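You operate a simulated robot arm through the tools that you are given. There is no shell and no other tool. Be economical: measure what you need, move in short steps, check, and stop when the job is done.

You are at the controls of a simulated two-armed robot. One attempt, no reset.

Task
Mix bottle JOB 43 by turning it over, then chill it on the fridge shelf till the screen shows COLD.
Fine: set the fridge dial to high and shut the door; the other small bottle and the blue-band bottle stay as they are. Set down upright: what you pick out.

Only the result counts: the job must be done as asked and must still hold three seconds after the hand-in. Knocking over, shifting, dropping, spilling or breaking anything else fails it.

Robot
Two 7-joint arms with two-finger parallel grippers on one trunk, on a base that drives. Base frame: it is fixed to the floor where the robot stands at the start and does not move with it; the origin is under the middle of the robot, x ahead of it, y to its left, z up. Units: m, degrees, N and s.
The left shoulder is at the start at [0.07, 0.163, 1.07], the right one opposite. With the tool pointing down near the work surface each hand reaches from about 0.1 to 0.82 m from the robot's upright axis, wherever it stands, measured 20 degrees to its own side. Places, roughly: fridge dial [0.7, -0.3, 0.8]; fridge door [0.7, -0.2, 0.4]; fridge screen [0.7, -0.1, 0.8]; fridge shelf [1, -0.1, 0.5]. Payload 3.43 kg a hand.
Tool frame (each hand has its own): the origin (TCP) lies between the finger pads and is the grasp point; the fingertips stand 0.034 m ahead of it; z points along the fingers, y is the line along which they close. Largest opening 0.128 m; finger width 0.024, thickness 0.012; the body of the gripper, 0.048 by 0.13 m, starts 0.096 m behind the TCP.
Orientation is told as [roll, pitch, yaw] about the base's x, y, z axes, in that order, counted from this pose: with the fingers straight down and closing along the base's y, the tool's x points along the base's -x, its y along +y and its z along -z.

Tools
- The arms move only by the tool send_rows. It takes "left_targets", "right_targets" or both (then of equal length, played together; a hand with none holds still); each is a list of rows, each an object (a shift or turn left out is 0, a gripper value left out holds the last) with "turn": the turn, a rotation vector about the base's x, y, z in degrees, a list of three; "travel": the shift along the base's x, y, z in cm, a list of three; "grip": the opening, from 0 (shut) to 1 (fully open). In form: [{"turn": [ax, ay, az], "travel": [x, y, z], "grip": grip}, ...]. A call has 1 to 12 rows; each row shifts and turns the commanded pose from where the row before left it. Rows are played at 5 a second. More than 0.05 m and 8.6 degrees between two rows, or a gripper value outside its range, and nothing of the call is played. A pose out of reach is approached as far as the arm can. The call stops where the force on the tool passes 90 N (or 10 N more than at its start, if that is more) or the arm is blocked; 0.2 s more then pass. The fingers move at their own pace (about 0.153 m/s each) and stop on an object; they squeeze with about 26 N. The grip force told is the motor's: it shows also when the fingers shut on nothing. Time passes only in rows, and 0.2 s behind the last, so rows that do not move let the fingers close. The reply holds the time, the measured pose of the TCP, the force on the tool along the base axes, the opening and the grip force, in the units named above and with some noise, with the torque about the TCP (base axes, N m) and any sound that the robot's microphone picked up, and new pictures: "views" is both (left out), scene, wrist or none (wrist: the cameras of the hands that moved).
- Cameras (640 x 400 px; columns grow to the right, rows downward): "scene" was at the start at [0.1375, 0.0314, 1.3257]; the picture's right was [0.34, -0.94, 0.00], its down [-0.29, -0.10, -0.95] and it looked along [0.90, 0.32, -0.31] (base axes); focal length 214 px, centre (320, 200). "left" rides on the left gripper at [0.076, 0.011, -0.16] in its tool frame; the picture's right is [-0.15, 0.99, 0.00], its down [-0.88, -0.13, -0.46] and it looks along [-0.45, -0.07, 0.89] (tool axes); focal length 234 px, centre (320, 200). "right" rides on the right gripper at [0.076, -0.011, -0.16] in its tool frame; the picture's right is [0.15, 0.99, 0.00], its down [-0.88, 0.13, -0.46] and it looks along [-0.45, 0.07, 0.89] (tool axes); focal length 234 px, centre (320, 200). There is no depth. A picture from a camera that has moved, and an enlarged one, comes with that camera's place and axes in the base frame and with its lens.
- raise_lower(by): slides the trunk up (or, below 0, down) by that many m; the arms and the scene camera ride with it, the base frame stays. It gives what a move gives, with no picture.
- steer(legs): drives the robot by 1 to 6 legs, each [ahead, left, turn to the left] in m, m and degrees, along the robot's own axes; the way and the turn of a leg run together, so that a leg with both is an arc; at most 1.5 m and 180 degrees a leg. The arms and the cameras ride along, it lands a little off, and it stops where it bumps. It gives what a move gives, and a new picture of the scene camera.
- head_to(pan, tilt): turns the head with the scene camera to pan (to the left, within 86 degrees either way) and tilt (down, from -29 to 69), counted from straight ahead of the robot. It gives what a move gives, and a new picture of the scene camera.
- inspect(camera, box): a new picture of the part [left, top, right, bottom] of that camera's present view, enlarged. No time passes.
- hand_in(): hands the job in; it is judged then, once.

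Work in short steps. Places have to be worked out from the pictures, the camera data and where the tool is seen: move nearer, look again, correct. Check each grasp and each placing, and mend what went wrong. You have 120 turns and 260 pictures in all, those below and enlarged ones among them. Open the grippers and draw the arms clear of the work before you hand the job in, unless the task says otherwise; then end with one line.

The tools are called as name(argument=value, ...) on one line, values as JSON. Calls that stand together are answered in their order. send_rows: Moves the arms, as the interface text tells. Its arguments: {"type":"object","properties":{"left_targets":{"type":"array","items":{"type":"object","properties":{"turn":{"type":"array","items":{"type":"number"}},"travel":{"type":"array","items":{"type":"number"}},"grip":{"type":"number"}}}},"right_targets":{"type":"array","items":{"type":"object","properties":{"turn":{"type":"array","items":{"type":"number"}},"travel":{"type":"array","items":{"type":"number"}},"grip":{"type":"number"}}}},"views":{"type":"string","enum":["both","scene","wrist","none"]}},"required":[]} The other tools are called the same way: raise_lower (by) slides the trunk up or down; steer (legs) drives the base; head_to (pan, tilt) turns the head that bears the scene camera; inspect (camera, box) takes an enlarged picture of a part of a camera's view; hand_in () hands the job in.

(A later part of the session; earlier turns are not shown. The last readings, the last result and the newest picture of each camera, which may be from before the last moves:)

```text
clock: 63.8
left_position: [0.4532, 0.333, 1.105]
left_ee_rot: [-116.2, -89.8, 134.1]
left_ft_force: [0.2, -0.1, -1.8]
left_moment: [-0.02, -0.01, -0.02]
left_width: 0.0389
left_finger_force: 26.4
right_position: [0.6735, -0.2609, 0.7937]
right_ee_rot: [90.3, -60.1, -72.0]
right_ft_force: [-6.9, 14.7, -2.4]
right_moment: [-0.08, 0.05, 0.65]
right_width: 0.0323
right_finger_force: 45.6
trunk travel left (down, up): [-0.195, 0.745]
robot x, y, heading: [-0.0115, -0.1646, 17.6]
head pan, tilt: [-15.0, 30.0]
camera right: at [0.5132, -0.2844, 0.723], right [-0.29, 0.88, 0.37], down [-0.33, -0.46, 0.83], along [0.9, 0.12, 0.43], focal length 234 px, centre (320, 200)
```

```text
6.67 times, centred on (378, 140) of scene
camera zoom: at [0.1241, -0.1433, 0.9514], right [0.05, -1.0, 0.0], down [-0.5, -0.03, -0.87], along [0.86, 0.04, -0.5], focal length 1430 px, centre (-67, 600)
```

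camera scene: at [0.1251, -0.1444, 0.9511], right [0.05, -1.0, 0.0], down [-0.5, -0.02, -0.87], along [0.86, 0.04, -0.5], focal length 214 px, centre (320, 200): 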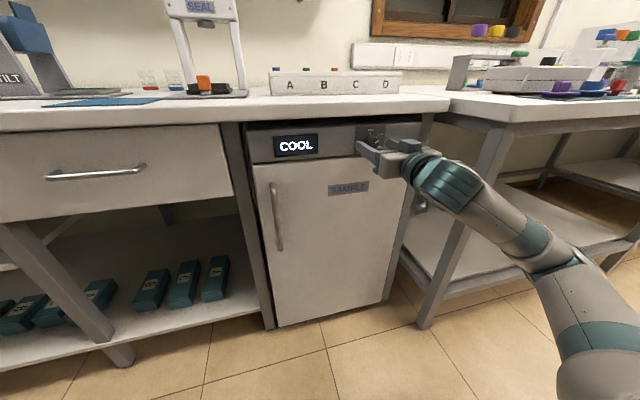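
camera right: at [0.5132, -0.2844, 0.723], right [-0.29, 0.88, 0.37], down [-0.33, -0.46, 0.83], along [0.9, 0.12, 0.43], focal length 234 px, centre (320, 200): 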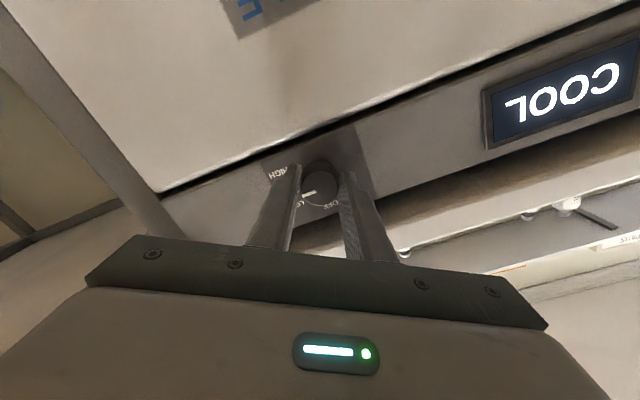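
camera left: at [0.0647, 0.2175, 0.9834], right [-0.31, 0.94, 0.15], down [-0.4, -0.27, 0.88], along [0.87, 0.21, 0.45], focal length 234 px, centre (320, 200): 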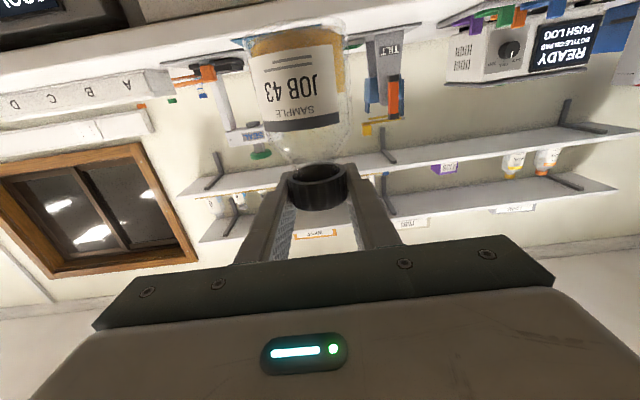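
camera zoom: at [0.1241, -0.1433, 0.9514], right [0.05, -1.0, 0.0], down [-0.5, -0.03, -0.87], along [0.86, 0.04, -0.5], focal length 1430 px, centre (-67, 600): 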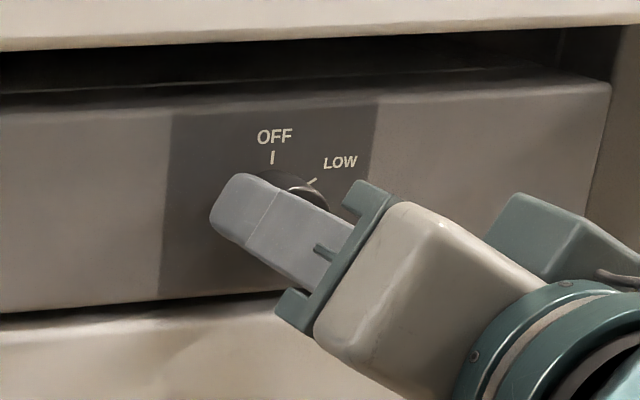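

The knob follows; some side force shows the axis is slightly off, so I ease 2 mm to +y and turn another 37°.

send_rows(right_targets=[{"turn": [7.14, 2.3, 0], "travel": [-0.05, 0.2, 0]}, {"turn": [7.14, 2.3, 0]}, {"turn": [7.14, 2.3, 0]}, {"turn": [7.14, 2.3, 0]}, {"turn": [7.14, 2.3, 0]}], views="wrist")

inspect(camera="right", box=[250, 140, 378, 220])

inspect(camera="scene", box=[330, 110, 426, 170])

```text
clock: 65.0
left_position: [0.4529, 0.3333, 1.1049]
left_ee_rot: [-120.8, -89.7, 138.7]
left_ft_force: [-0.3, -0.5, -2.5]
left_moment: [-0.01, 0.03, 0.03]
left_width: 0.039
left_finger_force: 25.6
right_position: [0.6732, -0.26, 0.796]
right_ee_rot: [90.5, -22.5, -72.2]
right_ft_force: [-0.2, 13.8, 11.8]
right_moment: [-0.85, -0.67, 0.55]
right_width: 0.0329
right_finger_force: 45.0
trunk travel left (down, up): [-0.195, 0.745]
robot x, y, heading: [-0.0128, -0.169, 17.7]
head pan, tilt: [-15.0, 30.0]
camera right: at [0.5013, -0.2469, 0.7558], right [-0.17, 0.49, 0.86], down [-0.2, -0.87, 0.45], along [0.97, -0.1, 0.24], focal length 234 px, centre (320, 200)
```

right: 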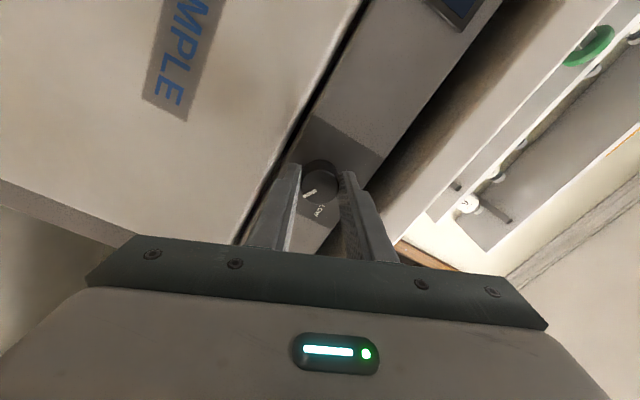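

```text
5.00 times, centred on (314, 180) of right
camera zoom: at [0.5013, -0.2469, 0.7558], right [-0.17, 0.49, 0.86], down [-0.2, -0.87, 0.45], along [0.97, -0.1, 0.24], focal length 1171 px, centre (350, 300)
```

zoom: 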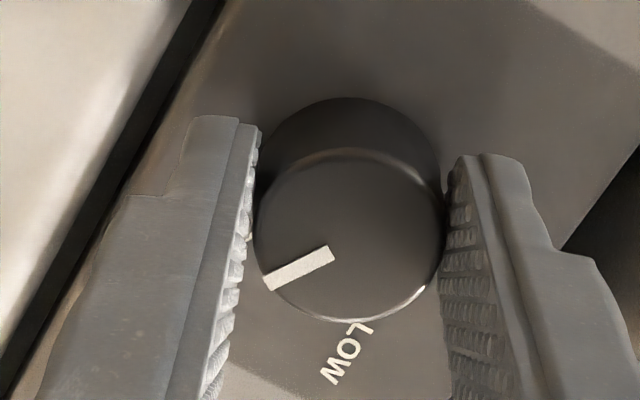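

```text
6.67 times, centred on (378, 140) of scene
camera zoom: at [0.1236, -0.1432, 0.9516], right [0.05, -1.0, 0.0], down [-0.5, -0.03, -0.87], along [0.87, 0.04, -0.5], focal length 1430 px, centre (-67, 600)
```

zoom: 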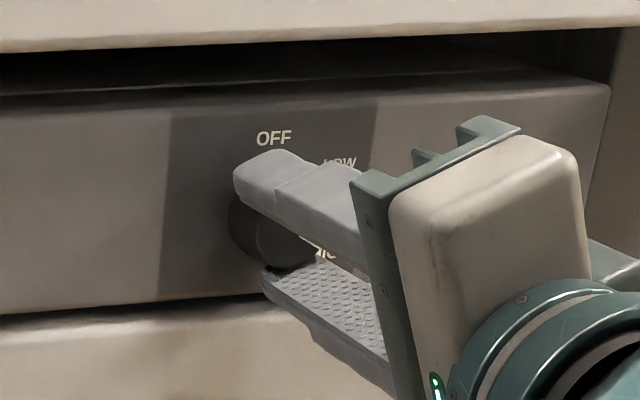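

The pointer is now about 60° past LOW, and torque has risen as at a stop. I open the fingers and look.

send_rows(right_targets=[{"grip": 0.6}, {"grip": 0.6}, {"travel": [-3.5, -1.15, 0]}, {"travel": [-3.5, -1.15, 0]}], views="wrist")

inspect(camera="right", box=[224, 60, 416, 180])

inspect(camera="scene", box=[260, 110, 420, 210])

```text
clock: 66.0
left_position: [0.4542, 0.3312, 1.1051]
left_ee_rot: [-134.6, -89.9, 152.5]
left_ft_force: [-0.1, 0.0, -1.3]
left_moment: [0.01, 0.03, 0.01]
left_width: 0.0392
left_finger_force: 26.2
right_position: [0.6489, -0.2761, 0.8021]
right_ee_rot: [90.3, -22.5, -72.1]
right_ft_force: [-0.1, 0.8, -0.2]
right_moment: [0.03, -0.03, -0.03]
right_width: 0.0768
right_finger_force: 0.0
right hand out of reach, approached as far as the arm can: row 3, 4
trunk travel left (down, up): [-0.195, 0.745]
robot x, y, heading: [-0.0138, -0.1611, 17.6]
head pan, tilt: [-15.0, 30.0]
camera right: at [0.4782, -0.2632, 0.7633], right [-0.16, 0.49, 0.86], down [-0.2, -0.87, 0.46], along [0.97, -0.1, 0.24], focal length 234 px, centre (320, 200)
```

right: 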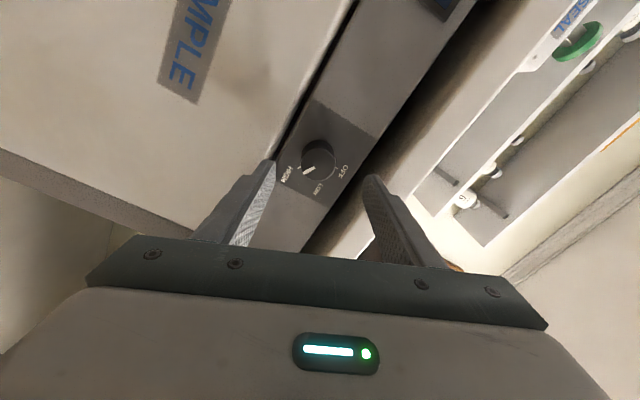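

```text
3.33 times, centred on (320, 120) of right
camera zoom: at [0.4782, -0.2632, 0.7633], right [-0.16, 0.49, 0.86], down [-0.2, -0.87, 0.46], along [0.97, -0.1, 0.24], focal length 781 px, centre (320, 467)
```

zoom: 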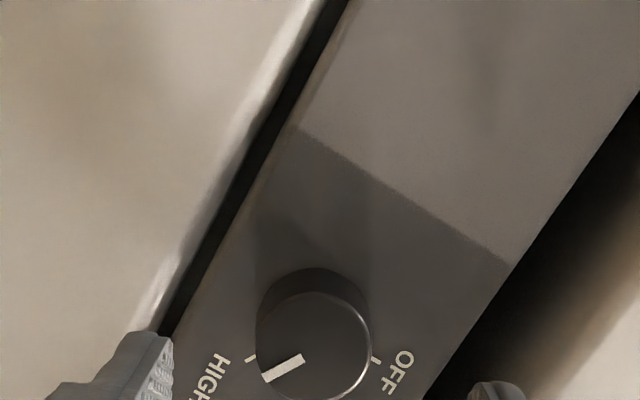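

```text
4.00 times, centred on (340, 160) of scene
camera zoom: at [0.1245, -0.1446, 0.9512], right [0.05, -1.0, 0.0], down [-0.5, -0.02, -0.87], along [0.86, 0.04, -0.5], focal length 858 px, centre (240, 360)
```

zoom: 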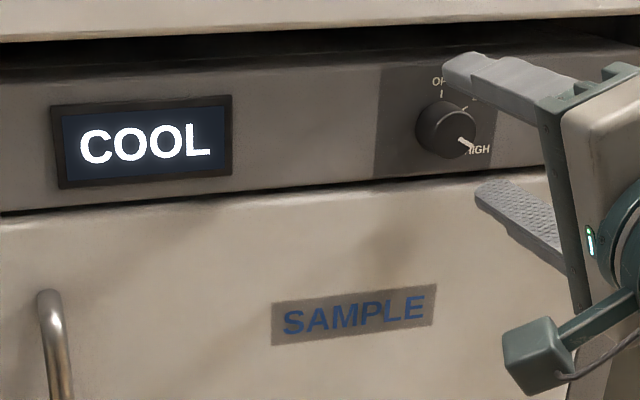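

The dial is on HIGH. Next the door: the handle bar is near (0.594, -0.004), z 0.50 to 0.72. I back off 10 cm, roll the right hand level again and lower the trunk.

steer(legs=[[-0.1, 0, 0]])

send_rows(right_targets=[{"turn": [-7.14, -2.3, 0]}, {"turn": [-7.14, -2.3, 0]}, {"turn": [-7.14, -2.3, 0]}, {"turn": [-7.14, -2.3, 0]}, {"turn": [-7.14, -2.3, 0]}, {"turn": [-7.14, -2.3, 0]}, {"turn": [-7.14, -2.3, 0]}, {"turn": [-7.14, -2.3, 0]}, {"turn": [-7.14, -2.3, 0]}], views="none")

raise_lower(by=-0.165)

head_to(pan=-5, tilt=15)

```text
clock: 67.1
left_position: [0.3577, 0.3003, 1.1043]
left_ee_rot: [-148.8, -89.8, 166.7]
left_ft_force: [-0.7, -0.7, -1.9]
left_moment: [-0.03, 0.01, -0.03]
left_width: 0.0389
left_finger_force: 26.3
right_position: [0.5517, -0.3093, 0.8033]
right_ee_rot: [90.4, -22.4, -72.2]
right_ft_force: [-0.3, 0.3, 0.7]
right_moment: [0.02, 0.0, 0.02]
right_width: 0.0768
right_finger_force: 0.1
trunk travel left (down, up): [-0.195, 0.745]
robot x, y, heading: [-0.1095, -0.1939, 17.7]
head pan, tilt: [-15.0, 30.0]
camera scene: at [0.0269, -0.1761, 0.9514], right [0.05, -1.0, 0.0], down [-0.5, -0.02, -0.87], along [0.87, 0.04, -0.5], focal length 214 px, centre (320, 200)
```

scene: 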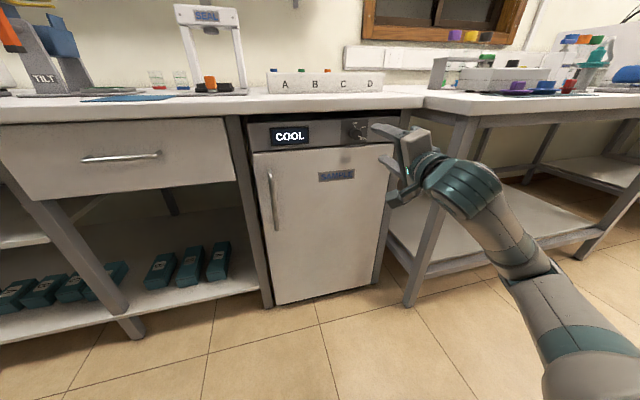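

```text
clock: 69.1
left_position: [0.3581, 0.3011, 1.1052]
left_ee_rot: [-138.9, -89.9, 156.8]
left_ft_force: [-0.1, -0.2, -1.9]
left_moment: [0.0, -0.01, -0.01]
left_width: 0.0393
left_finger_force: 25.7
right_position: [0.5534, -0.3089, 0.8028]
right_ee_rot: [-115.7, -89.9, 133.9]
right_ft_force: [0.0, -0.3, 0.7]
right_moment: [0.0, 0.02, -0.01]
right_width: 0.0768
right_finger_force: 0.0
trunk travel left (down, up): [-0.195, 0.745]
robot x, y, heading: [-0.1052, -0.1934, 17.8]
head pan, tilt: [-15.0, 30.0]
```

```text
clock: 71.0
left_position: [0.3568, 0.2998, 0.9402]
left_ee_rot: [-141.3, -89.8, 159.1]
left_ft_force: [0.1, 0.6, -1.7]
left_moment: [0.01, -0.02, 0.03]
left_width: 0.0388
left_finger_force: 26.4
right_position: [0.5529, -0.3089, 0.6384]
right_ee_rot: [-164.4, -89.9, -177.4]
right_ft_force: [-0.8, 0.1, 0.0]
right_moment: [0.02, 0.03, 0.01]
right_width: 0.0769
right_finger_force: 0.1
trunk travel left (down, up): [-0.03, 0.91]
robot x, y, heading: [-0.1112, -0.193, 17.6]
head pan, tilt: [-15.0, 30.0]
```

```text
clock: 71.8
left_position: [0.3579, 0.3004, 0.941]
left_ee_rot: [-139.2, -89.9, 157.0]
left_ft_force: [-0.8, 0.1, -2.4]
left_moment: [0.0, 0.01, 0.03]
left_width: 0.0389
left_finger_force: 26.0
right_position: [0.5529, -0.3086, 0.6373]
right_ee_rot: [-162.2, -89.8, -179.5]
right_ft_force: [-0.9, 0.2, 0.3]
right_moment: [-0.01, -0.01, 0.01]
right_width: 0.0769
right_finger_force: 0.1
trunk travel left (down, up): [-0.03, 0.91]
robot x, y, heading: [-0.1127, -0.1919, 17.6]
head pan, tilt: [-5.0, 15.0]
camera scene: at [0.0282, -0.1597, 0.8104], right [0.22, -0.98, 0.0], down [-0.25, -0.06, -0.97], along [0.94, 0.21, -0.26], focal length 214 px, centre (320, 200)
```

scene: 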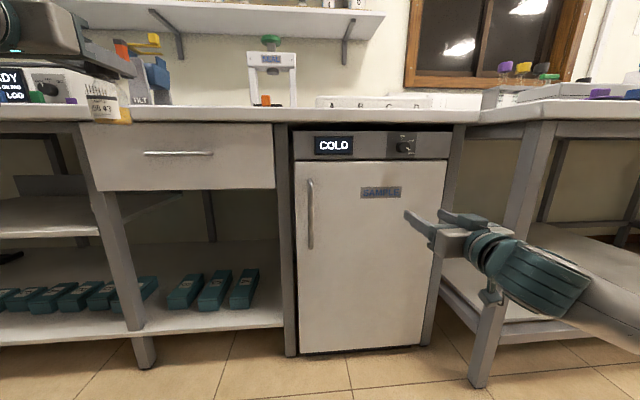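

The screen already reads COLD for the empty cabinet; now the handle: bar at (0.595, -0.005), z 0.50–0.71. I slide the right hand left to line up with it.

send_rows(right_targets=[{"travel": [-1.21, 3.77, -0.3]}, {"travel": [-1.21, 3.77, -0.3]}, {"travel": [-1.21, 3.77, -0.3]}, {"travel": [-1.21, 3.77, -0.3]}, {"travel": [-1.21, 3.77, -0.3]}, {"travel": [-1.21, 3.77, -0.3]}, {"travel": [-1.21, 3.77, -0.3]}])

```text
clock: 73.4
left_position: [0.3578, 0.301, 0.9379]
left_ee_rot: [-133.9, -89.9, 151.6]
left_ft_force: [0.5, 0.4, -3.2]
left_moment: [0.01, -0.02, 0.02]
left_width: 0.0388
left_finger_force: 26.0
right_position: [0.4777, -0.0411, 0.6215]
right_ee_rot: [172.8, -89.9, -154.8]
right_ft_force: [-0.3, -0.2, -0.2]
right_moment: [0.0, 0.0, 0.02]
right_width: 0.0769
right_finger_force: 0.0
right hand out of reach, approached as far as the arm can: row 1, 2
trunk travel left (down, up): [-0.03, 0.91]
robot x, y, heading: [-0.1094, -0.1933, 17.8]
head pan, tilt: [-5.0, 15.0]
camera scene: at [0.0281, -0.1597, 0.8104], right [0.22, -0.98, 0.0], down [-0.25, -0.06, -0.97], along [0.94, 0.21, -0.26], focal length 214 px, centre (320, 200)
camera right: at [0.3299, -0.1012, 0.5466], right [-0.31, 0.94, -0.15], down [-0.47, -0.02, 0.88], along [0.82, 0.34, 0.45], focal length 234 px, centre (320, 200)
```

scene: 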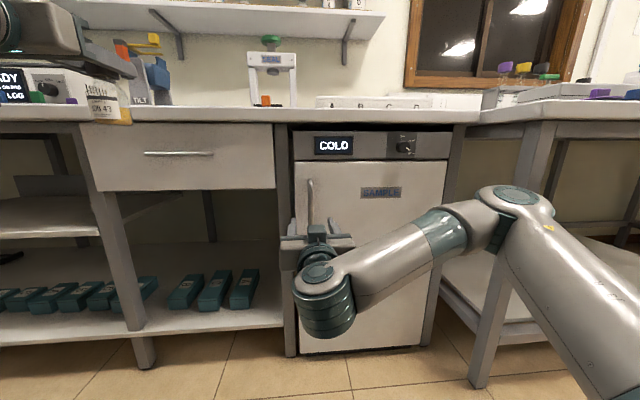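
right: 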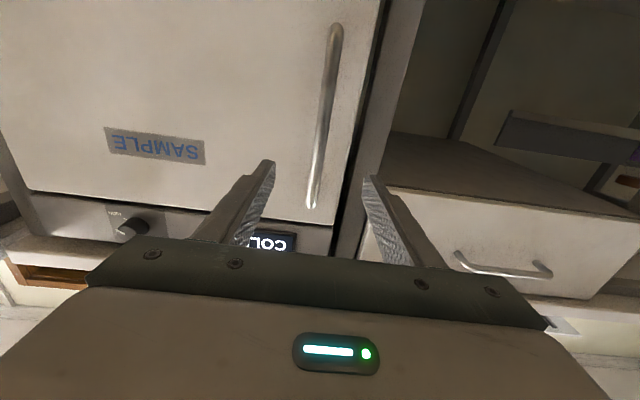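

The bar is right on the tool axis, about 12 cm ahead. I advance 11 cm and close on it.

send_rows(right_targets=[{"travel": [2.62, 0.84, 0]}, {"travel": [2.62, 0.84, 0]}, {"travel": [2.62, 0.84, 0]}, {"travel": [2.62, 0.84, 0]}, {"grip": 0.3}, {"grip": 0.0}, {"grip": 0.0}, {"grip": 0.0}])

inspect(camera="right", box=[240, 100, 400, 240])

```text
clock: 75.2
left_position: [0.3584, 0.2993, 0.9402]
left_ee_rot: [-161.8, -90.0, 179.5]
left_ft_force: [-0.4, -0.4, -1.9]
left_moment: [-0.01, -0.01, -0.02]
left_width: 0.0388
left_finger_force: 26.2
right_position: [0.5875, -0.0071, 0.6248]
right_ee_rot: [149.8, -89.9, -131.8]
right_ft_force: [5.1, -12.8, 2.1]
right_moment: [-0.17, 0.05, -0.13]
right_width: 0.0158
right_finger_force: 44.9
trunk travel left (down, up): [-0.03, 0.91]
robot x, y, heading: [-0.1108, -0.1946, 17.5]
head pan, tilt: [-5.0, 15.0]
camera scene: at [0.0285, -0.1605, 0.8105], right [0.22, -0.98, 0.0], down [-0.25, -0.06, -0.97], along [0.94, 0.21, -0.26], focal length 214 px, centre (320, 200)
camera right: at [0.438, -0.0667, 0.5502], right [-0.3, 0.94, -0.15], down [-0.47, -0.02, 0.88], along [0.83, 0.34, 0.45], focal length 234 px, centre (320, 200)
```

scene: 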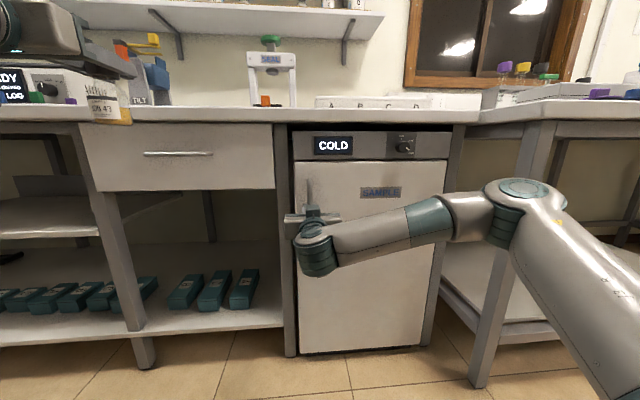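
right: 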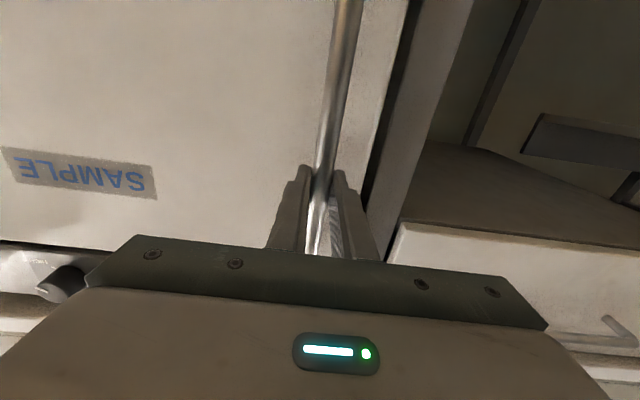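

```text
2.86 times, centred on (320, 170) of right
camera zoom: at [0.438, -0.0667, 0.5502], right [-0.3, 0.94, -0.15], down [-0.47, -0.02, 0.88], along [0.83, 0.34, 0.45], focal length 669 px, centre (320, 286)
```

zoom: 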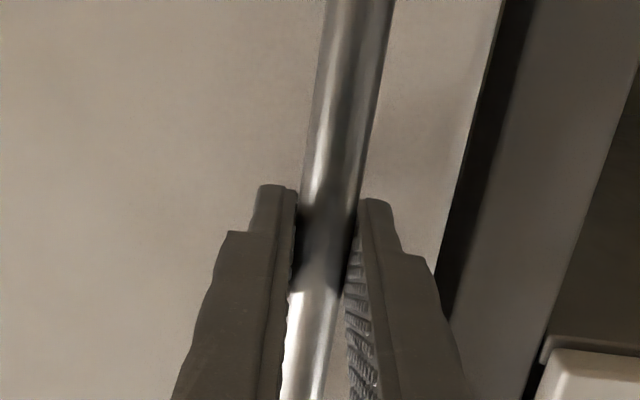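

Handle gripped. The hinge is on the right (about 0.42 m away), so I pull along the arc with matching yaw, first 10°.

send_rows(right_targets=[{"turn": [0, 0, 5], "travel": [-3.2, -1.76, 0]}, {"turn": [0, 0, 5], "travel": [-3.2, -1.76, 0]}], views="scene")

```text
clock: 75.8
left_position: [0.3582, 0.2994, 0.9408]
left_ee_rot: [-174.5, -89.9, -167.9]
left_ft_force: [-0.6, 0.1, -2.2]
left_moment: [0.0, -0.05, 0.0]
left_width: 0.0389
left_finger_force: 25.6
right_position: [0.5219, -0.0452, 0.6251]
right_ee_rot: [154.5, -89.9, -126.5]
right_ft_force: [11.5, -16.7, 5.1]
right_moment: [-0.85, 0.81, -0.35]
right_width: 0.016
right_finger_force: 44.5
trunk travel left (down, up): [-0.03, 0.91]
robot x, y, heading: [-0.1098, -0.1951, 17.9]
head pan, tilt: [-5.0, 15.0]
camera scene: at [0.0287, -0.1607, 0.8104], right [0.22, -0.98, 0.0], down [-0.25, -0.06, -0.97], along [0.94, 0.21, -0.26], focal length 214 px, centre (320, 200)
```

scene: 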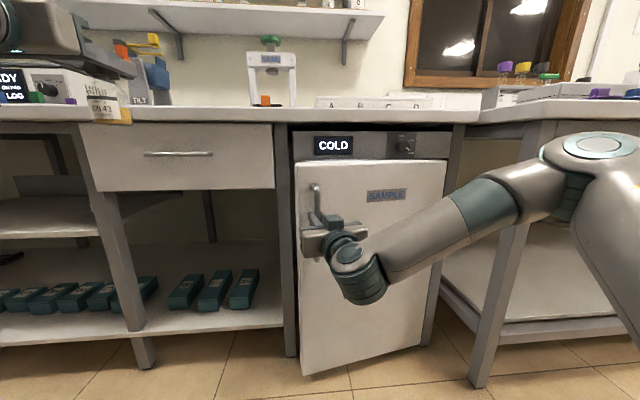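

The door opens along the predicted arc with little force. I go on to 30°.

send_rows(right_targets=[{"turn": [0, 0, 5], "travel": [-2.83, -2.29, 0]}, {"turn": [0, 0, 5], "travel": [-2.83, -2.29, 0]}, {"turn": [0, 0, 5], "travel": [-2.39, -2.75, 0]}, {"turn": [0, 0, 5], "travel": [-2.39, -2.75, 0]}], views="scene")

```text
clock: 76.2
left_position: [0.3594, 0.3016, 0.9392]
left_ee_rot: [-103.6, -89.5, 121.2]
left_ft_force: [-1.1, 1.4, -2.3]
left_moment: [0.04, -0.01, -0.17]
left_width: 0.0387
left_finger_force: 25.7
right_position: [0.5105, -0.0534, 0.6246]
right_ee_rot: [15.4, -89.4, 14.0]
right_ft_force: [9.7, -12.2, 4.6]
right_moment: [-0.73, 0.65, -0.44]
right_width: 0.0154
right_finger_force: 45.1
right hand out of reach, approached as far as the arm can: row 1, 2
trunk travel left (down, up): [-0.03, 0.91]
robot x, y, heading: [-0.1112, -0.1958, 17.3]
head pan, tilt: [-5.0, 15.0]
stopped in row 2 (right hand): the force on the tool passed its limit (the readings are from after the stop); the commanded pose is now the measured one
camera scene: at [0.0281, -0.1599, 0.8104], right [0.22, -0.98, 0.0], down [-0.25, -0.06, -0.97], along [0.94, 0.21, -0.26], focal length 214 px, centre (320, 200)
```

scene: 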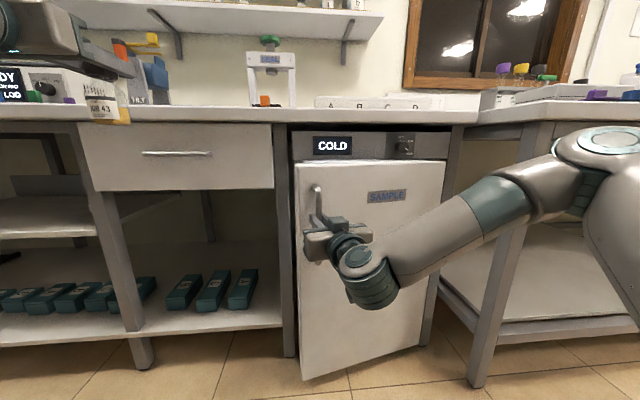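

The arm has no room to pull further here. I let the base do the pull: back and slightly right along the arc.

steer(legs=[[-0.1, -0.047, 0]])

```text
clock: 77.5
left_position: [0.28, 0.2204, 0.9397]
left_ee_rot: [-122.4, -89.9, 140.0]
left_ft_force: [-0.4, -1.0, -2.9]
left_moment: [-0.01, 0.01, 0.0]
left_width: 0.0388
left_finger_force: 25.9
right_position: [0.4303, -0.1313, 0.6236]
right_ee_rot: [39.3, -89.3, -10.0]
right_ft_force: [31.8, -25.1, 10.1]
right_moment: [-1.01, 0.18, -0.17]
right_width: 0.0157
right_finger_force: 45.2
trunk travel left (down, up): [-0.03, 0.91]
robot x, y, heading: [-0.1913, -0.2725, 17.2]
head pan, tilt: [-5.0, 15.0]
camera scene: at [-0.0524, -0.2393, 0.8104], right [0.21, -0.98, 0.0], down [-0.25, -0.05, -0.97], along [0.94, 0.21, -0.26], focal length 214 px, centre (320, 200)
```

scene: 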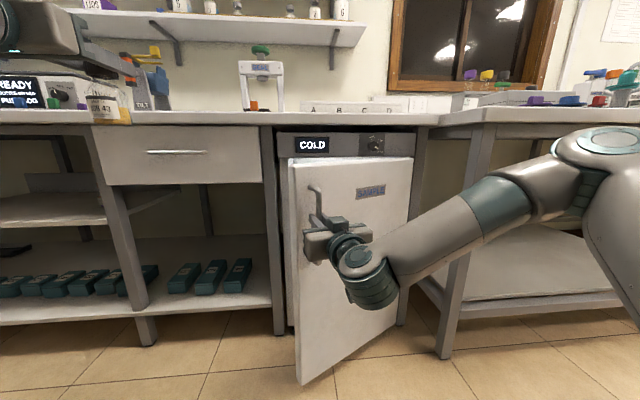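

Door at about 27°. I pull further the same way.

steer(legs=[[-0.085, -0.07, 0]])

```text
clock: 78.8
left_position: [0.2358, 0.1283, 0.9402]
left_ee_rot: [-122.1, -89.8, 138.8]
left_ft_force: [0.7, -0.2, -1.6]
left_moment: [0.02, -0.03, 0.01]
left_width: 0.039
left_finger_force: 26.0
right_position: [0.3755, -0.2211, 0.6239]
right_ee_rot: [10.3, -89.4, 19.3]
right_ft_force: [0.2, 0.5, 2.3]
right_moment: [-0.79, 0.57, -0.01]
right_width: 0.0159
right_finger_force: 45.6
trunk travel left (down, up): [-0.03, 0.91]
robot x, y, heading: [-0.2436, -0.3534, 16.6]
head pan, tilt: [-5.0, 15.0]
stopped in leg 1: the robot was blocked; the commanded pose is now the measured one
camera scene: at [-0.1037, -0.3245, 0.8105], right [0.2, -0.98, 0.0], down [-0.25, -0.05, -0.97], along [0.95, 0.19, -0.26], focal length 214 px, centre (320, 200)
```

scene: 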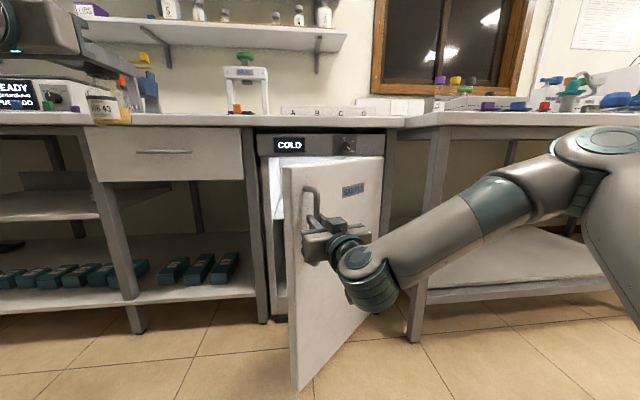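

The door is open about 43° and the base is blocked behind. I release the handle and withdraw the hand along its axis.

send_rows(right_targets=[{"grip": 0.5}, {"grip": 0.5}, {"travel": [-2.2, -1.2, 0]}, {"travel": [-2.2, -1.2, 0]}, {"turn": [0, 0, -5], "travel": [-1, -0.6, 0]}])

```text
clock: 80.0
left_position: [0.2344, 0.1296, 0.9412]
left_ee_rot: [-130.0, -89.9, 146.7]
left_ft_force: [-0.2, -0.1, -2.0]
left_moment: [0.01, 0.02, 0.02]
left_width: 0.0387
left_finger_force: 26.0
right_position: [0.321, -0.2528, 0.6253]
right_ee_rot: [10.8, -89.4, 13.7]
right_ft_force: [0.5, -0.4, 0.4]
right_moment: [-0.02, -0.03, 0.0]
right_width: 0.0641
right_finger_force: 0.1
trunk travel left (down, up): [-0.03, 0.91]
robot x, y, heading: [-0.2452, -0.3557, 16.4]
head pan, tilt: [-5.0, 15.0]
camera scene: at [-0.1036, -0.3246, 0.8105], right [0.2, -0.98, 0.0], down [-0.25, -0.05, -0.97], along [0.95, 0.19, -0.26], focal length 214 px, centre (320, 200)
camera right: at [0.1793, -0.3291, 0.5522], right [-0.41, 0.9, -0.14], down [-0.46, -0.07, 0.89], along [0.79, 0.43, 0.44], focal length 234 px, centre (320, 200)
```

scene: 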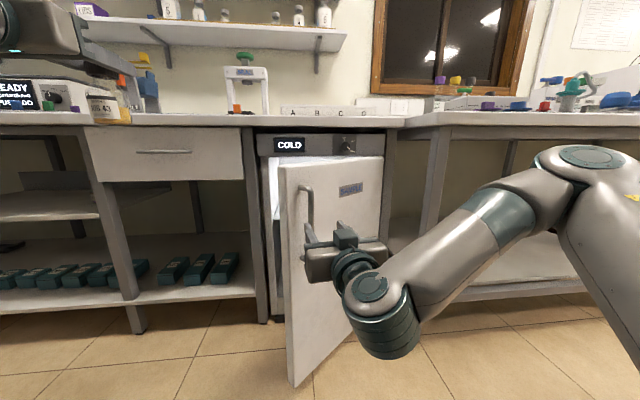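
right: 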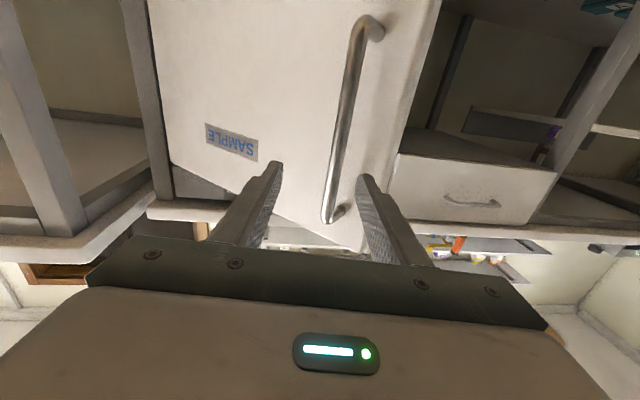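

The hand is free of the bar. I close the fingers, back 1.5 cm more, and move the base left so the hand gets past the door's free edge.

send_rows(right_targets=[{"travel": [-1.4, -0.6, 0], "grip": 0.1}, {}], views="none")

steer(legs=[[0, 0, 1.3], [0, 0.2, 0]])

```text
clock: 80.6
left_position: [0.2355, 0.129, 0.9398]
left_ee_rot: [-129.5, -89.8, 146.1]
left_ft_force: [-0.2, -0.1, -1.8]
left_moment: [-0.04, 0.0, -0.01]
left_width: 0.0392
left_finger_force: 26.2
right_position: [0.3173, -0.2512, 0.6254]
right_ee_rot: [12.9, -89.3, 11.6]
right_ft_force: [0.5, 0.7, 0.4]
right_moment: [0.01, 0.05, -0.01]
right_width: 0.0126
right_finger_force: 0.0
right hand out of reach, approached as far as the arm can: row 1
trunk travel left (down, up): [-0.03, 0.91]
robot x, y, heading: [-0.2438, -0.3577, 16.5]
head pan, tilt: [-5.0, 15.0]
```

```text
clock: 82.5
left_position: [0.1629, 0.3343, 0.9401]
left_ee_rot: [-127.1, -89.8, 145.2]
left_ft_force: [-0.4, 0.2, -2.0]
left_moment: [0.05, -0.04, 0.01]
left_width: 0.0389
left_finger_force: 26.0
right_position: [0.2538, -0.0445, 0.627]
right_ee_rot: [12.2, -89.3, 13.6]
right_ft_force: [0.0, 0.1, -0.3]
right_moment: [0.02, -0.01, -0.01]
right_width: 0.0128
right_finger_force: 0.0
trunk travel left (down, up): [-0.03, 0.91]
robot x, y, heading: [-0.2998, -0.1616, 17.7]
head pan, tilt: [-5.0, 15.0]
camera scene: at [-0.1659, -0.1273, 0.8104], right [0.22, -0.97, 0.0], down [-0.25, -0.06, -0.97], along [0.94, 0.22, -0.26], focal length 214 px, centre (320, 200)
```

scene: 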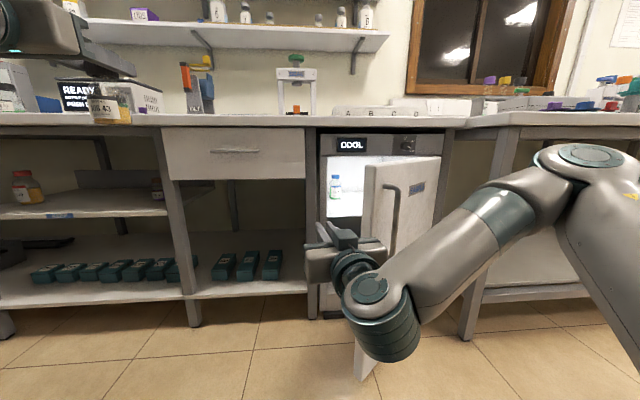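

The blue-band bottle stands inside on the shelf at the left. The hand is past the door edge; I drive forward 12 cm and sweep right to push the door wider.

steer(legs=[[0.12, 0, 0], [0, -0.2, 0]])

```text
clock: 84.6
left_position: [0.3045, 0.2593, 0.9393]
left_ee_rot: [-118.7, -89.8, 137.0]
left_ft_force: [-0.2, 0.3, -1.8]
left_moment: [0.0, -0.05, -0.02]
left_width: 0.0391
left_finger_force: 25.7
right_position: [0.3838, -0.1056, 0.6264]
right_ee_rot: [-8.8, -89.3, 38.6]
right_ft_force: [-11.5, 8.2, 1.6]
right_moment: [-0.08, -0.11, -0.28]
right_width: 0.0055
right_finger_force: 0.2
trunk travel left (down, up): [-0.03, 0.91]
robot x, y, heading: [-0.1544, -0.2418, 18.4]
head pan, tilt: [-5.0, 15.0]
stopped in leg 2: the force on the tool passed its limit (the readings are from after the stop); the commanded pose is now the measured one
camera scene: at [-0.0199, -0.2041, 0.8106], right [0.23, -0.97, 0.0], down [-0.25, -0.06, -0.97], along [0.94, 0.22, -0.26], focal length 214 px, centre (320, 200)
```

scene: 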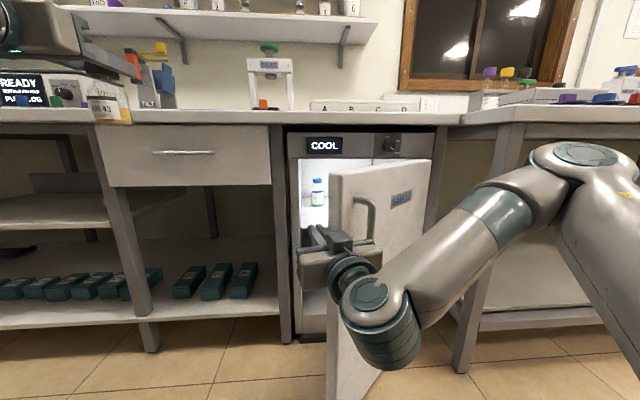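

The right forearm comes from the right and jams against the door edge. I move the base left so the arm will reach straight in from the left, then extend the arm.

steer(legs=[[0, 0.22, 0], [-0.05, 0, 0]])

send_rows(right_targets=[{"turn": [0, 0, -4], "travel": [3.8, 1.2, 0]}, {"turn": [0, 0, -4], "travel": [3.8, 1.2, 0]}, {"turn": [0, 0, -4], "travel": [3.8, 1.2, 0]}, {"turn": [0, 0, 0], "travel": [3.8, 1.2, 0]}, {"turn": [0, 0, 0], "travel": [3.8, 1.2, 0]}])

```text
clock: 86.8
left_position: [0.1883, 0.4555, 0.9391]
left_ee_rot: [-136.9, -89.8, 155.6]
left_ft_force: [-0.7, -0.4, -2.7]
left_moment: [-0.01, -0.04, -0.06]
left_width: 0.0389
left_finger_force: 26.2
right_position: [0.2687, 0.0897, 0.6245]
right_ee_rot: [-2.7, -89.2, 32.4]
right_ft_force: [0.2, 0.8, 0.4]
right_moment: [0.0, 0.02, -0.03]
right_width: 0.0128
right_finger_force: 0.1
trunk travel left (down, up): [-0.03, 0.91]
robot x, y, heading: [-0.275, -0.0473, 18.7]
head pan, tilt: [-5.0, 15.0]
camera scene: at [-0.1354, -0.009, 0.8105], right [0.23, -0.97, 0.0], down [-0.25, -0.06, -0.97], along [0.94, 0.23, -0.26], focal length 214 px, centre (320, 200)
```

scene: 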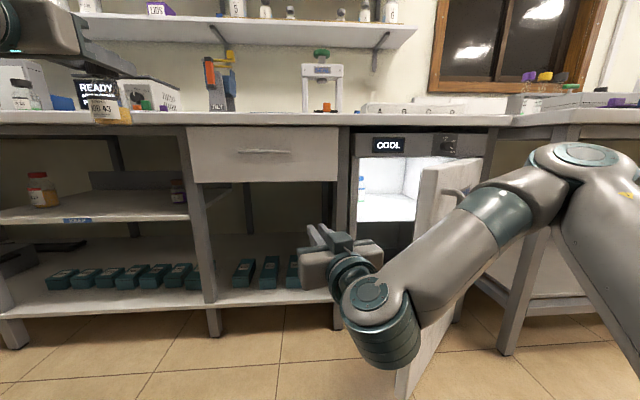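

```text
clock: 88.0
left_position: [0.1864, 0.4563, 0.9394]
left_ee_rot: [-132.3, -89.8, 150.9]
left_ft_force: [-0.3, 0.6, -1.3]
left_moment: [0.0, -0.05, -0.01]
left_width: 0.0389
left_finger_force: 25.8
right_position: [0.4582, 0.1495, 0.6271]
right_ee_rot: [-4.8, -89.2, 22.6]
right_ft_force: [0.0, 0.1, 0.5]
right_moment: [-0.02, 0.0, 0.01]
right_width: 0.0129
right_finger_force: 0.0
trunk travel left (down, up): [-0.03, 0.91]
robot x, y, heading: [-0.2722, -0.0478, 18.6]
head pan, tilt: [-5.0, 15.0]
camera scene: at [-0.1353, -0.0089, 0.8104], right [0.23, -0.97, 0.0], down [-0.25, -0.06, -0.97], along [0.94, 0.23, -0.26], focal length 214 px, centre (320, 200)
camera right: at [0.3089, 0.0901, 0.554], right [-0.3, 0.94, -0.15], down [-0.46, -0.01, 0.89], along [0.83, 0.34, 0.44], focal length 234 px, centre (320, 200)
```

scene: 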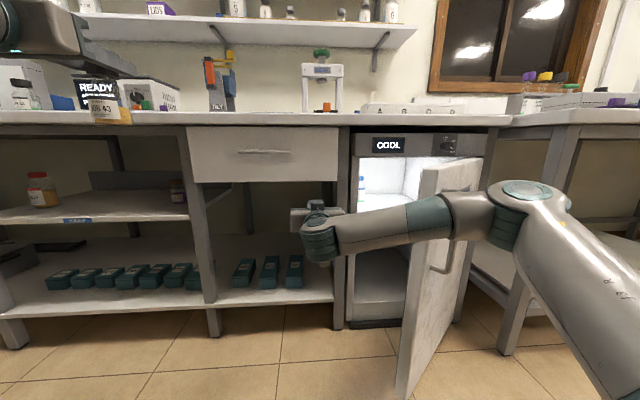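
right: 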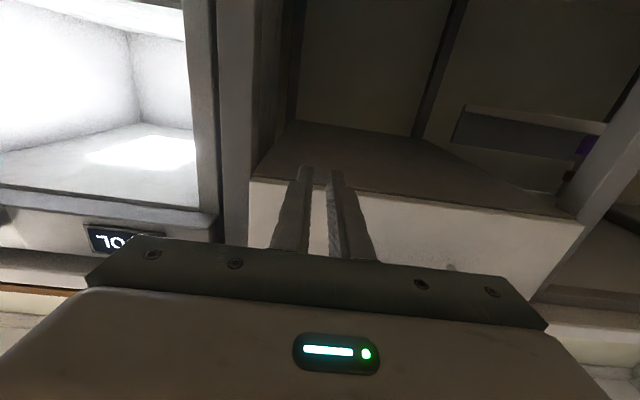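

The forearm still comes from the elbow on the right. Better: push the door from above with fingers pointing down, behind its top edge. I retract, raise the trunk, and turn the right hand to fingers-down.

send_rows(right_targets=[{"travel": [-3.8, -1.2, 0]}, {"travel": [-3.8, -1.2, 0]}, {"travel": [-3.8, -1.2, 0]}], views="none")

raise_lower(by=0.3)

send_rows(right_targets=[{"turn": [-2.54, 7.78, 0], "travel": [0.55, -1.73, 0]}, {"turn": [-2.54, 7.78, 0], "travel": [0.55, -1.73, 0]}, {"turn": [-2.54, 7.78, 0], "travel": [0.55, -1.73, 0]}, {"turn": [-2.54, 7.78, 0], "travel": [0.55, -1.73, 0]}, {"turn": [-2.54, 7.78, 0], "travel": [0.55, -1.73, 0]}, {"turn": [-2.54, 7.78, 0], "travel": [0.55, -1.73, 0]}, {"turn": [-2.54, 7.78, 0], "travel": [0.55, -1.73, 0]}, {"turn": [-2.54, 7.78, 0], "travel": [0.55, -1.73, 0]}, {"turn": [-2.54, 7.78, 0], "travel": [0.55, -1.73, 0]}, {"turn": [-2.54, 7.78, 0], "travel": [0.55, -1.73, 0]}, {"turn": [-2.54, 7.78, 0], "travel": [0.55, -1.73, 0]}])

```text
clock: 88.8
left_position: [0.1871, 0.4545, 0.9398]
left_ee_rot: [-133.9, -89.8, 152.5]
left_ft_force: [-0.1, -1.2, -3.0]
left_moment: [-0.02, -0.06, 0.01]
left_width: 0.0391
left_finger_force: 26.4
right_position: [0.3437, 0.1138, 0.6252]
right_ee_rot: [-1.1, -89.2, 18.9]
right_ft_force: [-0.7, -0.4, 0.2]
right_moment: [0.0, -0.06, -0.03]
right_width: 0.0126
right_finger_force: 0.1
trunk travel left (down, up): [-0.03, 0.91]
robot x, y, heading: [-0.2723, -0.0457, 18.4]
head pan, tilt: [-5.0, 15.0]
```

```text
clock: 91.8
left_position: [0.1885, 0.457, 1.2396]
left_ee_rot: [-130.7, -89.8, 149.3]
left_ft_force: [1.0, 0.3, -1.5]
left_moment: [0.0, -0.04, 0.0]
left_width: 0.0389
left_finger_force: 25.6
right_position: [0.3431, 0.1145, 0.9249]
right_ee_rot: [-3.1, -89.2, 20.7]
right_ft_force: [0.6, -0.1, -0.4]
right_moment: [0.0, -0.03, -0.01]
right_width: 0.0129
right_finger_force: 0.0
trunk travel left (down, up): [-0.33, 0.61]
robot x, y, heading: [-0.2733, -0.0491, 18.8]
head pan, tilt: [-5.0, 15.0]
```

```text
clock: 94.2
left_position: [0.1875, 0.4565, 1.2406]
left_ee_rot: [-134.9, -89.8, 153.5]
left_ft_force: [-0.2, 0.1, -1.8]
left_moment: [-0.01, 0.0, 0.0]
left_width: 0.039
left_finger_force: 26.0
right_position: [0.4046, -0.0745, 0.9243]
right_ee_rot: [-0.3, 0.9, 18.2]
right_ft_force: [0.1, -0.4, -0.3]
right_moment: [-0.03, -0.02, 0.01]
right_width: 0.0129
right_finger_force: 0.0
trunk travel left (down, up): [-0.33, 0.61]
robot x, y, heading: [-0.2705, -0.0459, 18.5]
head pan, tilt: [-5.0, 15.0]
camera scene: at [-0.1354, -0.0088, 1.1105], right [0.23, -0.97, 0.0], down [-0.25, -0.06, -0.97], along [0.94, 0.23, -0.26], focal length 214 px, centre (320, 200)
camera right: at [0.3379, -0.1077, 1.088], right [-0.45, 0.89, 0.0], down [0.8, 0.4, 0.44], along [0.4, 0.19, -0.9], focal length 234 px, centre (320, 200)
```

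scene: 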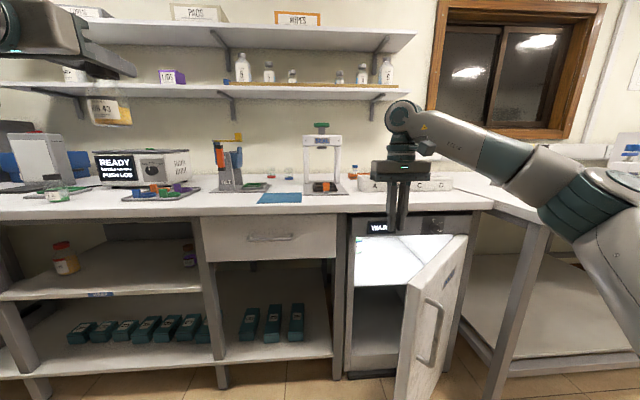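
right: 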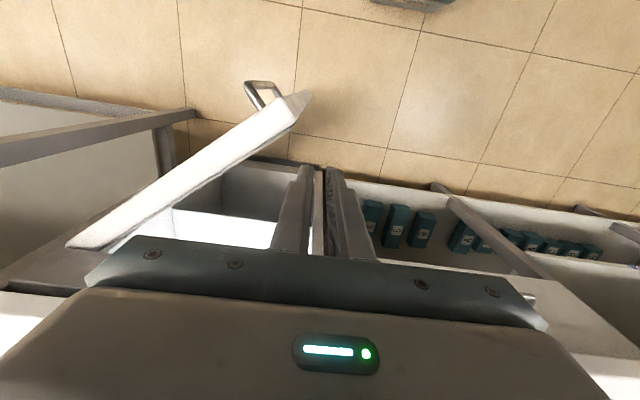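

From above I see the door at about 45°, and the hand is on its inner side, above it. I lower the fingers behind the door (z 0.73).

send_rows(right_targets=[{"travel": [0, 0, -4.8]}, {"travel": [0, 0, -4.8]}, {"travel": [0, 0, -4.8]}, {"travel": [0, 0, -4.8]}])

```text
clock: 95.2
left_position: [0.1886, 0.4552, 1.2409]
left_ee_rot: [-130.3, -89.9, 148.9]
left_ft_force: [0.4, -0.1, -1.9]
left_moment: [-0.02, -0.03, 0.05]
left_width: 0.039
left_finger_force: 26.1
right_position: [0.4064, -0.0768, 0.7342]
right_ee_rot: [-0.4, 0.9, 18.1]
right_ft_force: [0.3, 0.2, 0.0]
right_moment: [-0.01, 0.03, 0.0]
right_width: 0.0126
right_finger_force: 0.0
trunk travel left (down, up): [-0.33, 0.61]
robot x, y, heading: [-0.2759, -0.0474, 18.4]
head pan, tilt: [-5.0, 15.0]
camera scene: at [-0.1346, -0.009, 1.1105], right [0.23, -0.97, 0.0], down [-0.25, -0.06, -0.97], along [0.94, 0.23, -0.26], focal length 214 px, centre (320, 200)
camera right: at [0.3384, -0.1098, 0.8968], right [-0.45, 0.89, 0.0], down [0.8, 0.4, 0.44], along [0.4, 0.19, -0.9], focal length 234 px, centre (320, 200)
```

scene: 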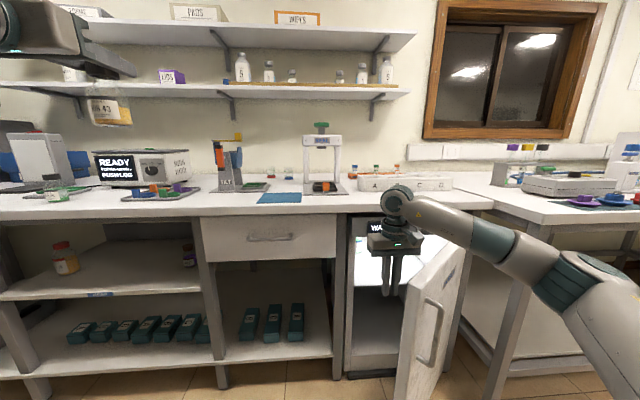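
right: 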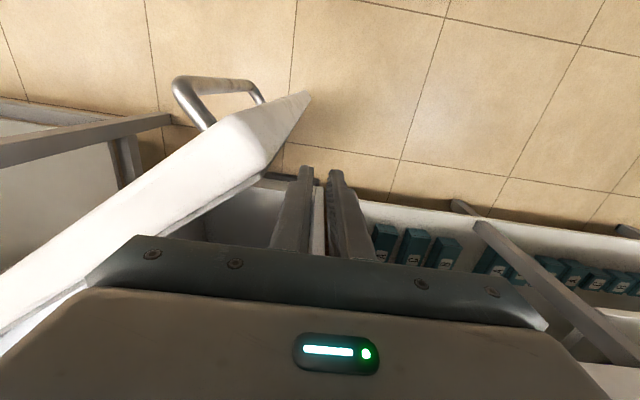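

Fingertips are below the door's top edge on the inner side. I sweep right.

send_rows(right_targets=[{"travel": [0.5, -4.0, 0]}, {"travel": [0.5, -4.0, 0]}, {"travel": [0.5, -4.0, 0]}, {"travel": [0.4, -4.0, 0]}, {"travel": [0.2, -4.0, 0]}, {"travel": [0.1, -4.0, 0]}, {"travel": [0, -4.0, 0]}])

```text
clock: 96.8
left_position: [0.1873, 0.4549, 1.2406]
left_ee_rot: [-152.0, -89.8, 170.6]
left_ft_force: [0.8, -0.5, -1.7]
left_moment: [0.01, 0.0, 0.04]
left_width: 0.039
left_finger_force: 25.8
right_position: [0.425, -0.3581, 0.7333]
right_ee_rot: [-0.3, 0.7, 18.1]
right_ft_force: [0.2, 0.0, 0.4]
right_moment: [0.04, 0.01, -0.02]
right_width: 0.0128
right_finger_force: 0.1
trunk travel left (down, up): [-0.33, 0.61]
robot x, y, heading: [-0.2707, -0.0479, 18.2]
head pan, tilt: [-5.0, 15.0]
camera scene: at [-0.1354, -0.0096, 1.1105], right [0.23, -0.97, 0.0], down [-0.25, -0.06, -0.97], along [0.94, 0.23, -0.26], focal length 214 px, centre (320, 200)
camera right: at [0.3578, -0.3897, 0.894], right [-0.45, 0.89, 0.0], down [0.8, 0.4, 0.44], along [0.4, 0.19, -0.9], focal length 234 px, centre (320, 200)
```

scene: 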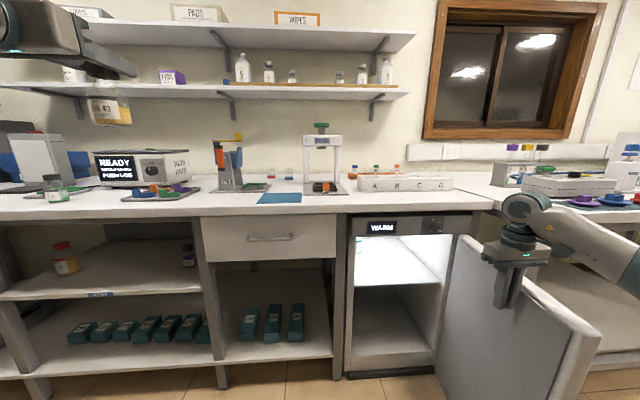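
right: 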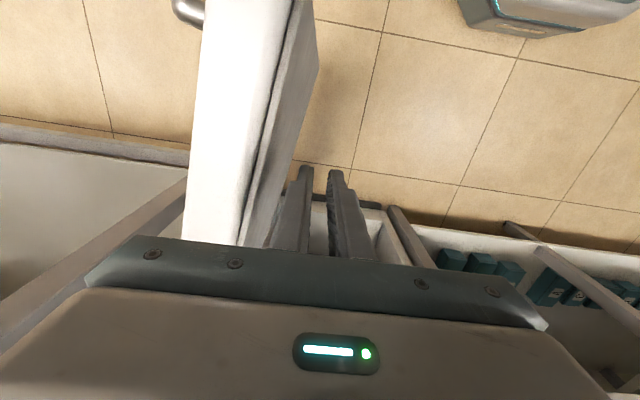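

The door is open to about 90°. I lift the right hand up and back clear, and look into the fridge.

send_rows(right_targets=[{"travel": [-0.3, 1.0, 4.5]}, {"travel": [-0.3, 1.0, 4.5]}, {"travel": [0, 0, 4.5]}, {"travel": [-3, -1, 4.5]}, {"travel": [-4, -1.3, 2.5]}, {"travel": [-4, -1.3, 2.5]}, {"travel": [-2, -1, 2.5]}], views="none")

head_to(pan=-22, tilt=30)

inspect(camera="scene", box=[220, 120, 420, 320])

```text
refused: row 4 steps farther than a row can; nothing moved
```

```text
clock: 97.7
left_position: [0.1874, 0.4556, 1.2404]
left_ee_rot: [-136.0, -89.7, 154.6]
left_ft_force: [-0.7, 0.7, -1.9]
left_moment: [0.0, -0.03, 0.0]
left_width: 0.0388
left_finger_force: 26.2
right_position: [0.4249, -0.3557, 0.7323]
right_ee_rot: [-0.4, 0.9, 18.1]
right_ft_force: [1.4, 0.5, -0.3]
right_moment: [-0.02, -0.02, 0.01]
right_width: 0.0126
right_finger_force: 0.1
trunk travel left (down, up): [-0.33, 0.61]
robot x, y, heading: [-0.2718, -0.0444, 18.5]
head pan, tilt: [-22.0, 30.0]
camera scene: at [-0.1357, -0.0363, 1.0863], right [-0.06, -1.0, 0.0], down [-0.5, 0.03, -0.87], along [0.86, -0.05, -0.5], focal length 214 px, centre (320, 200)
```

scene: 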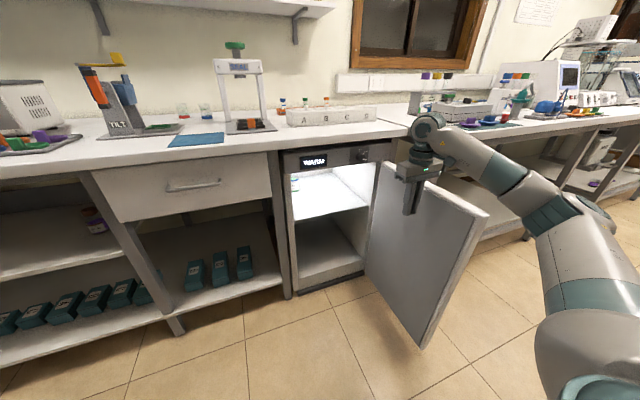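

```text
2.00 times, centred on (320, 220) of scene
camera zoom: at [-0.1357, -0.0363, 1.0863], right [-0.06, -1.0, 0.0], down [-0.5, 0.03, -0.87], along [0.86, -0.05, -0.5], focal length 429 px, centre (320, 160)
```

zoom: 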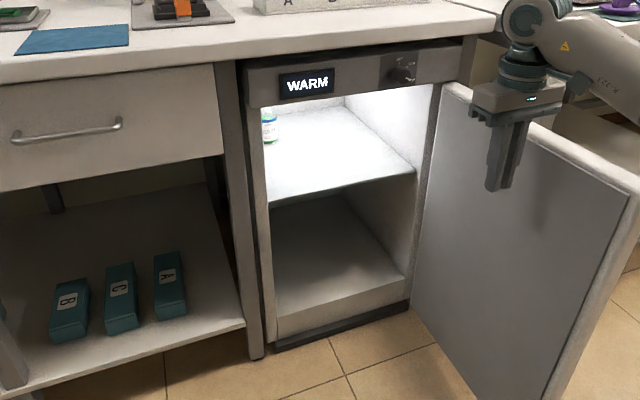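

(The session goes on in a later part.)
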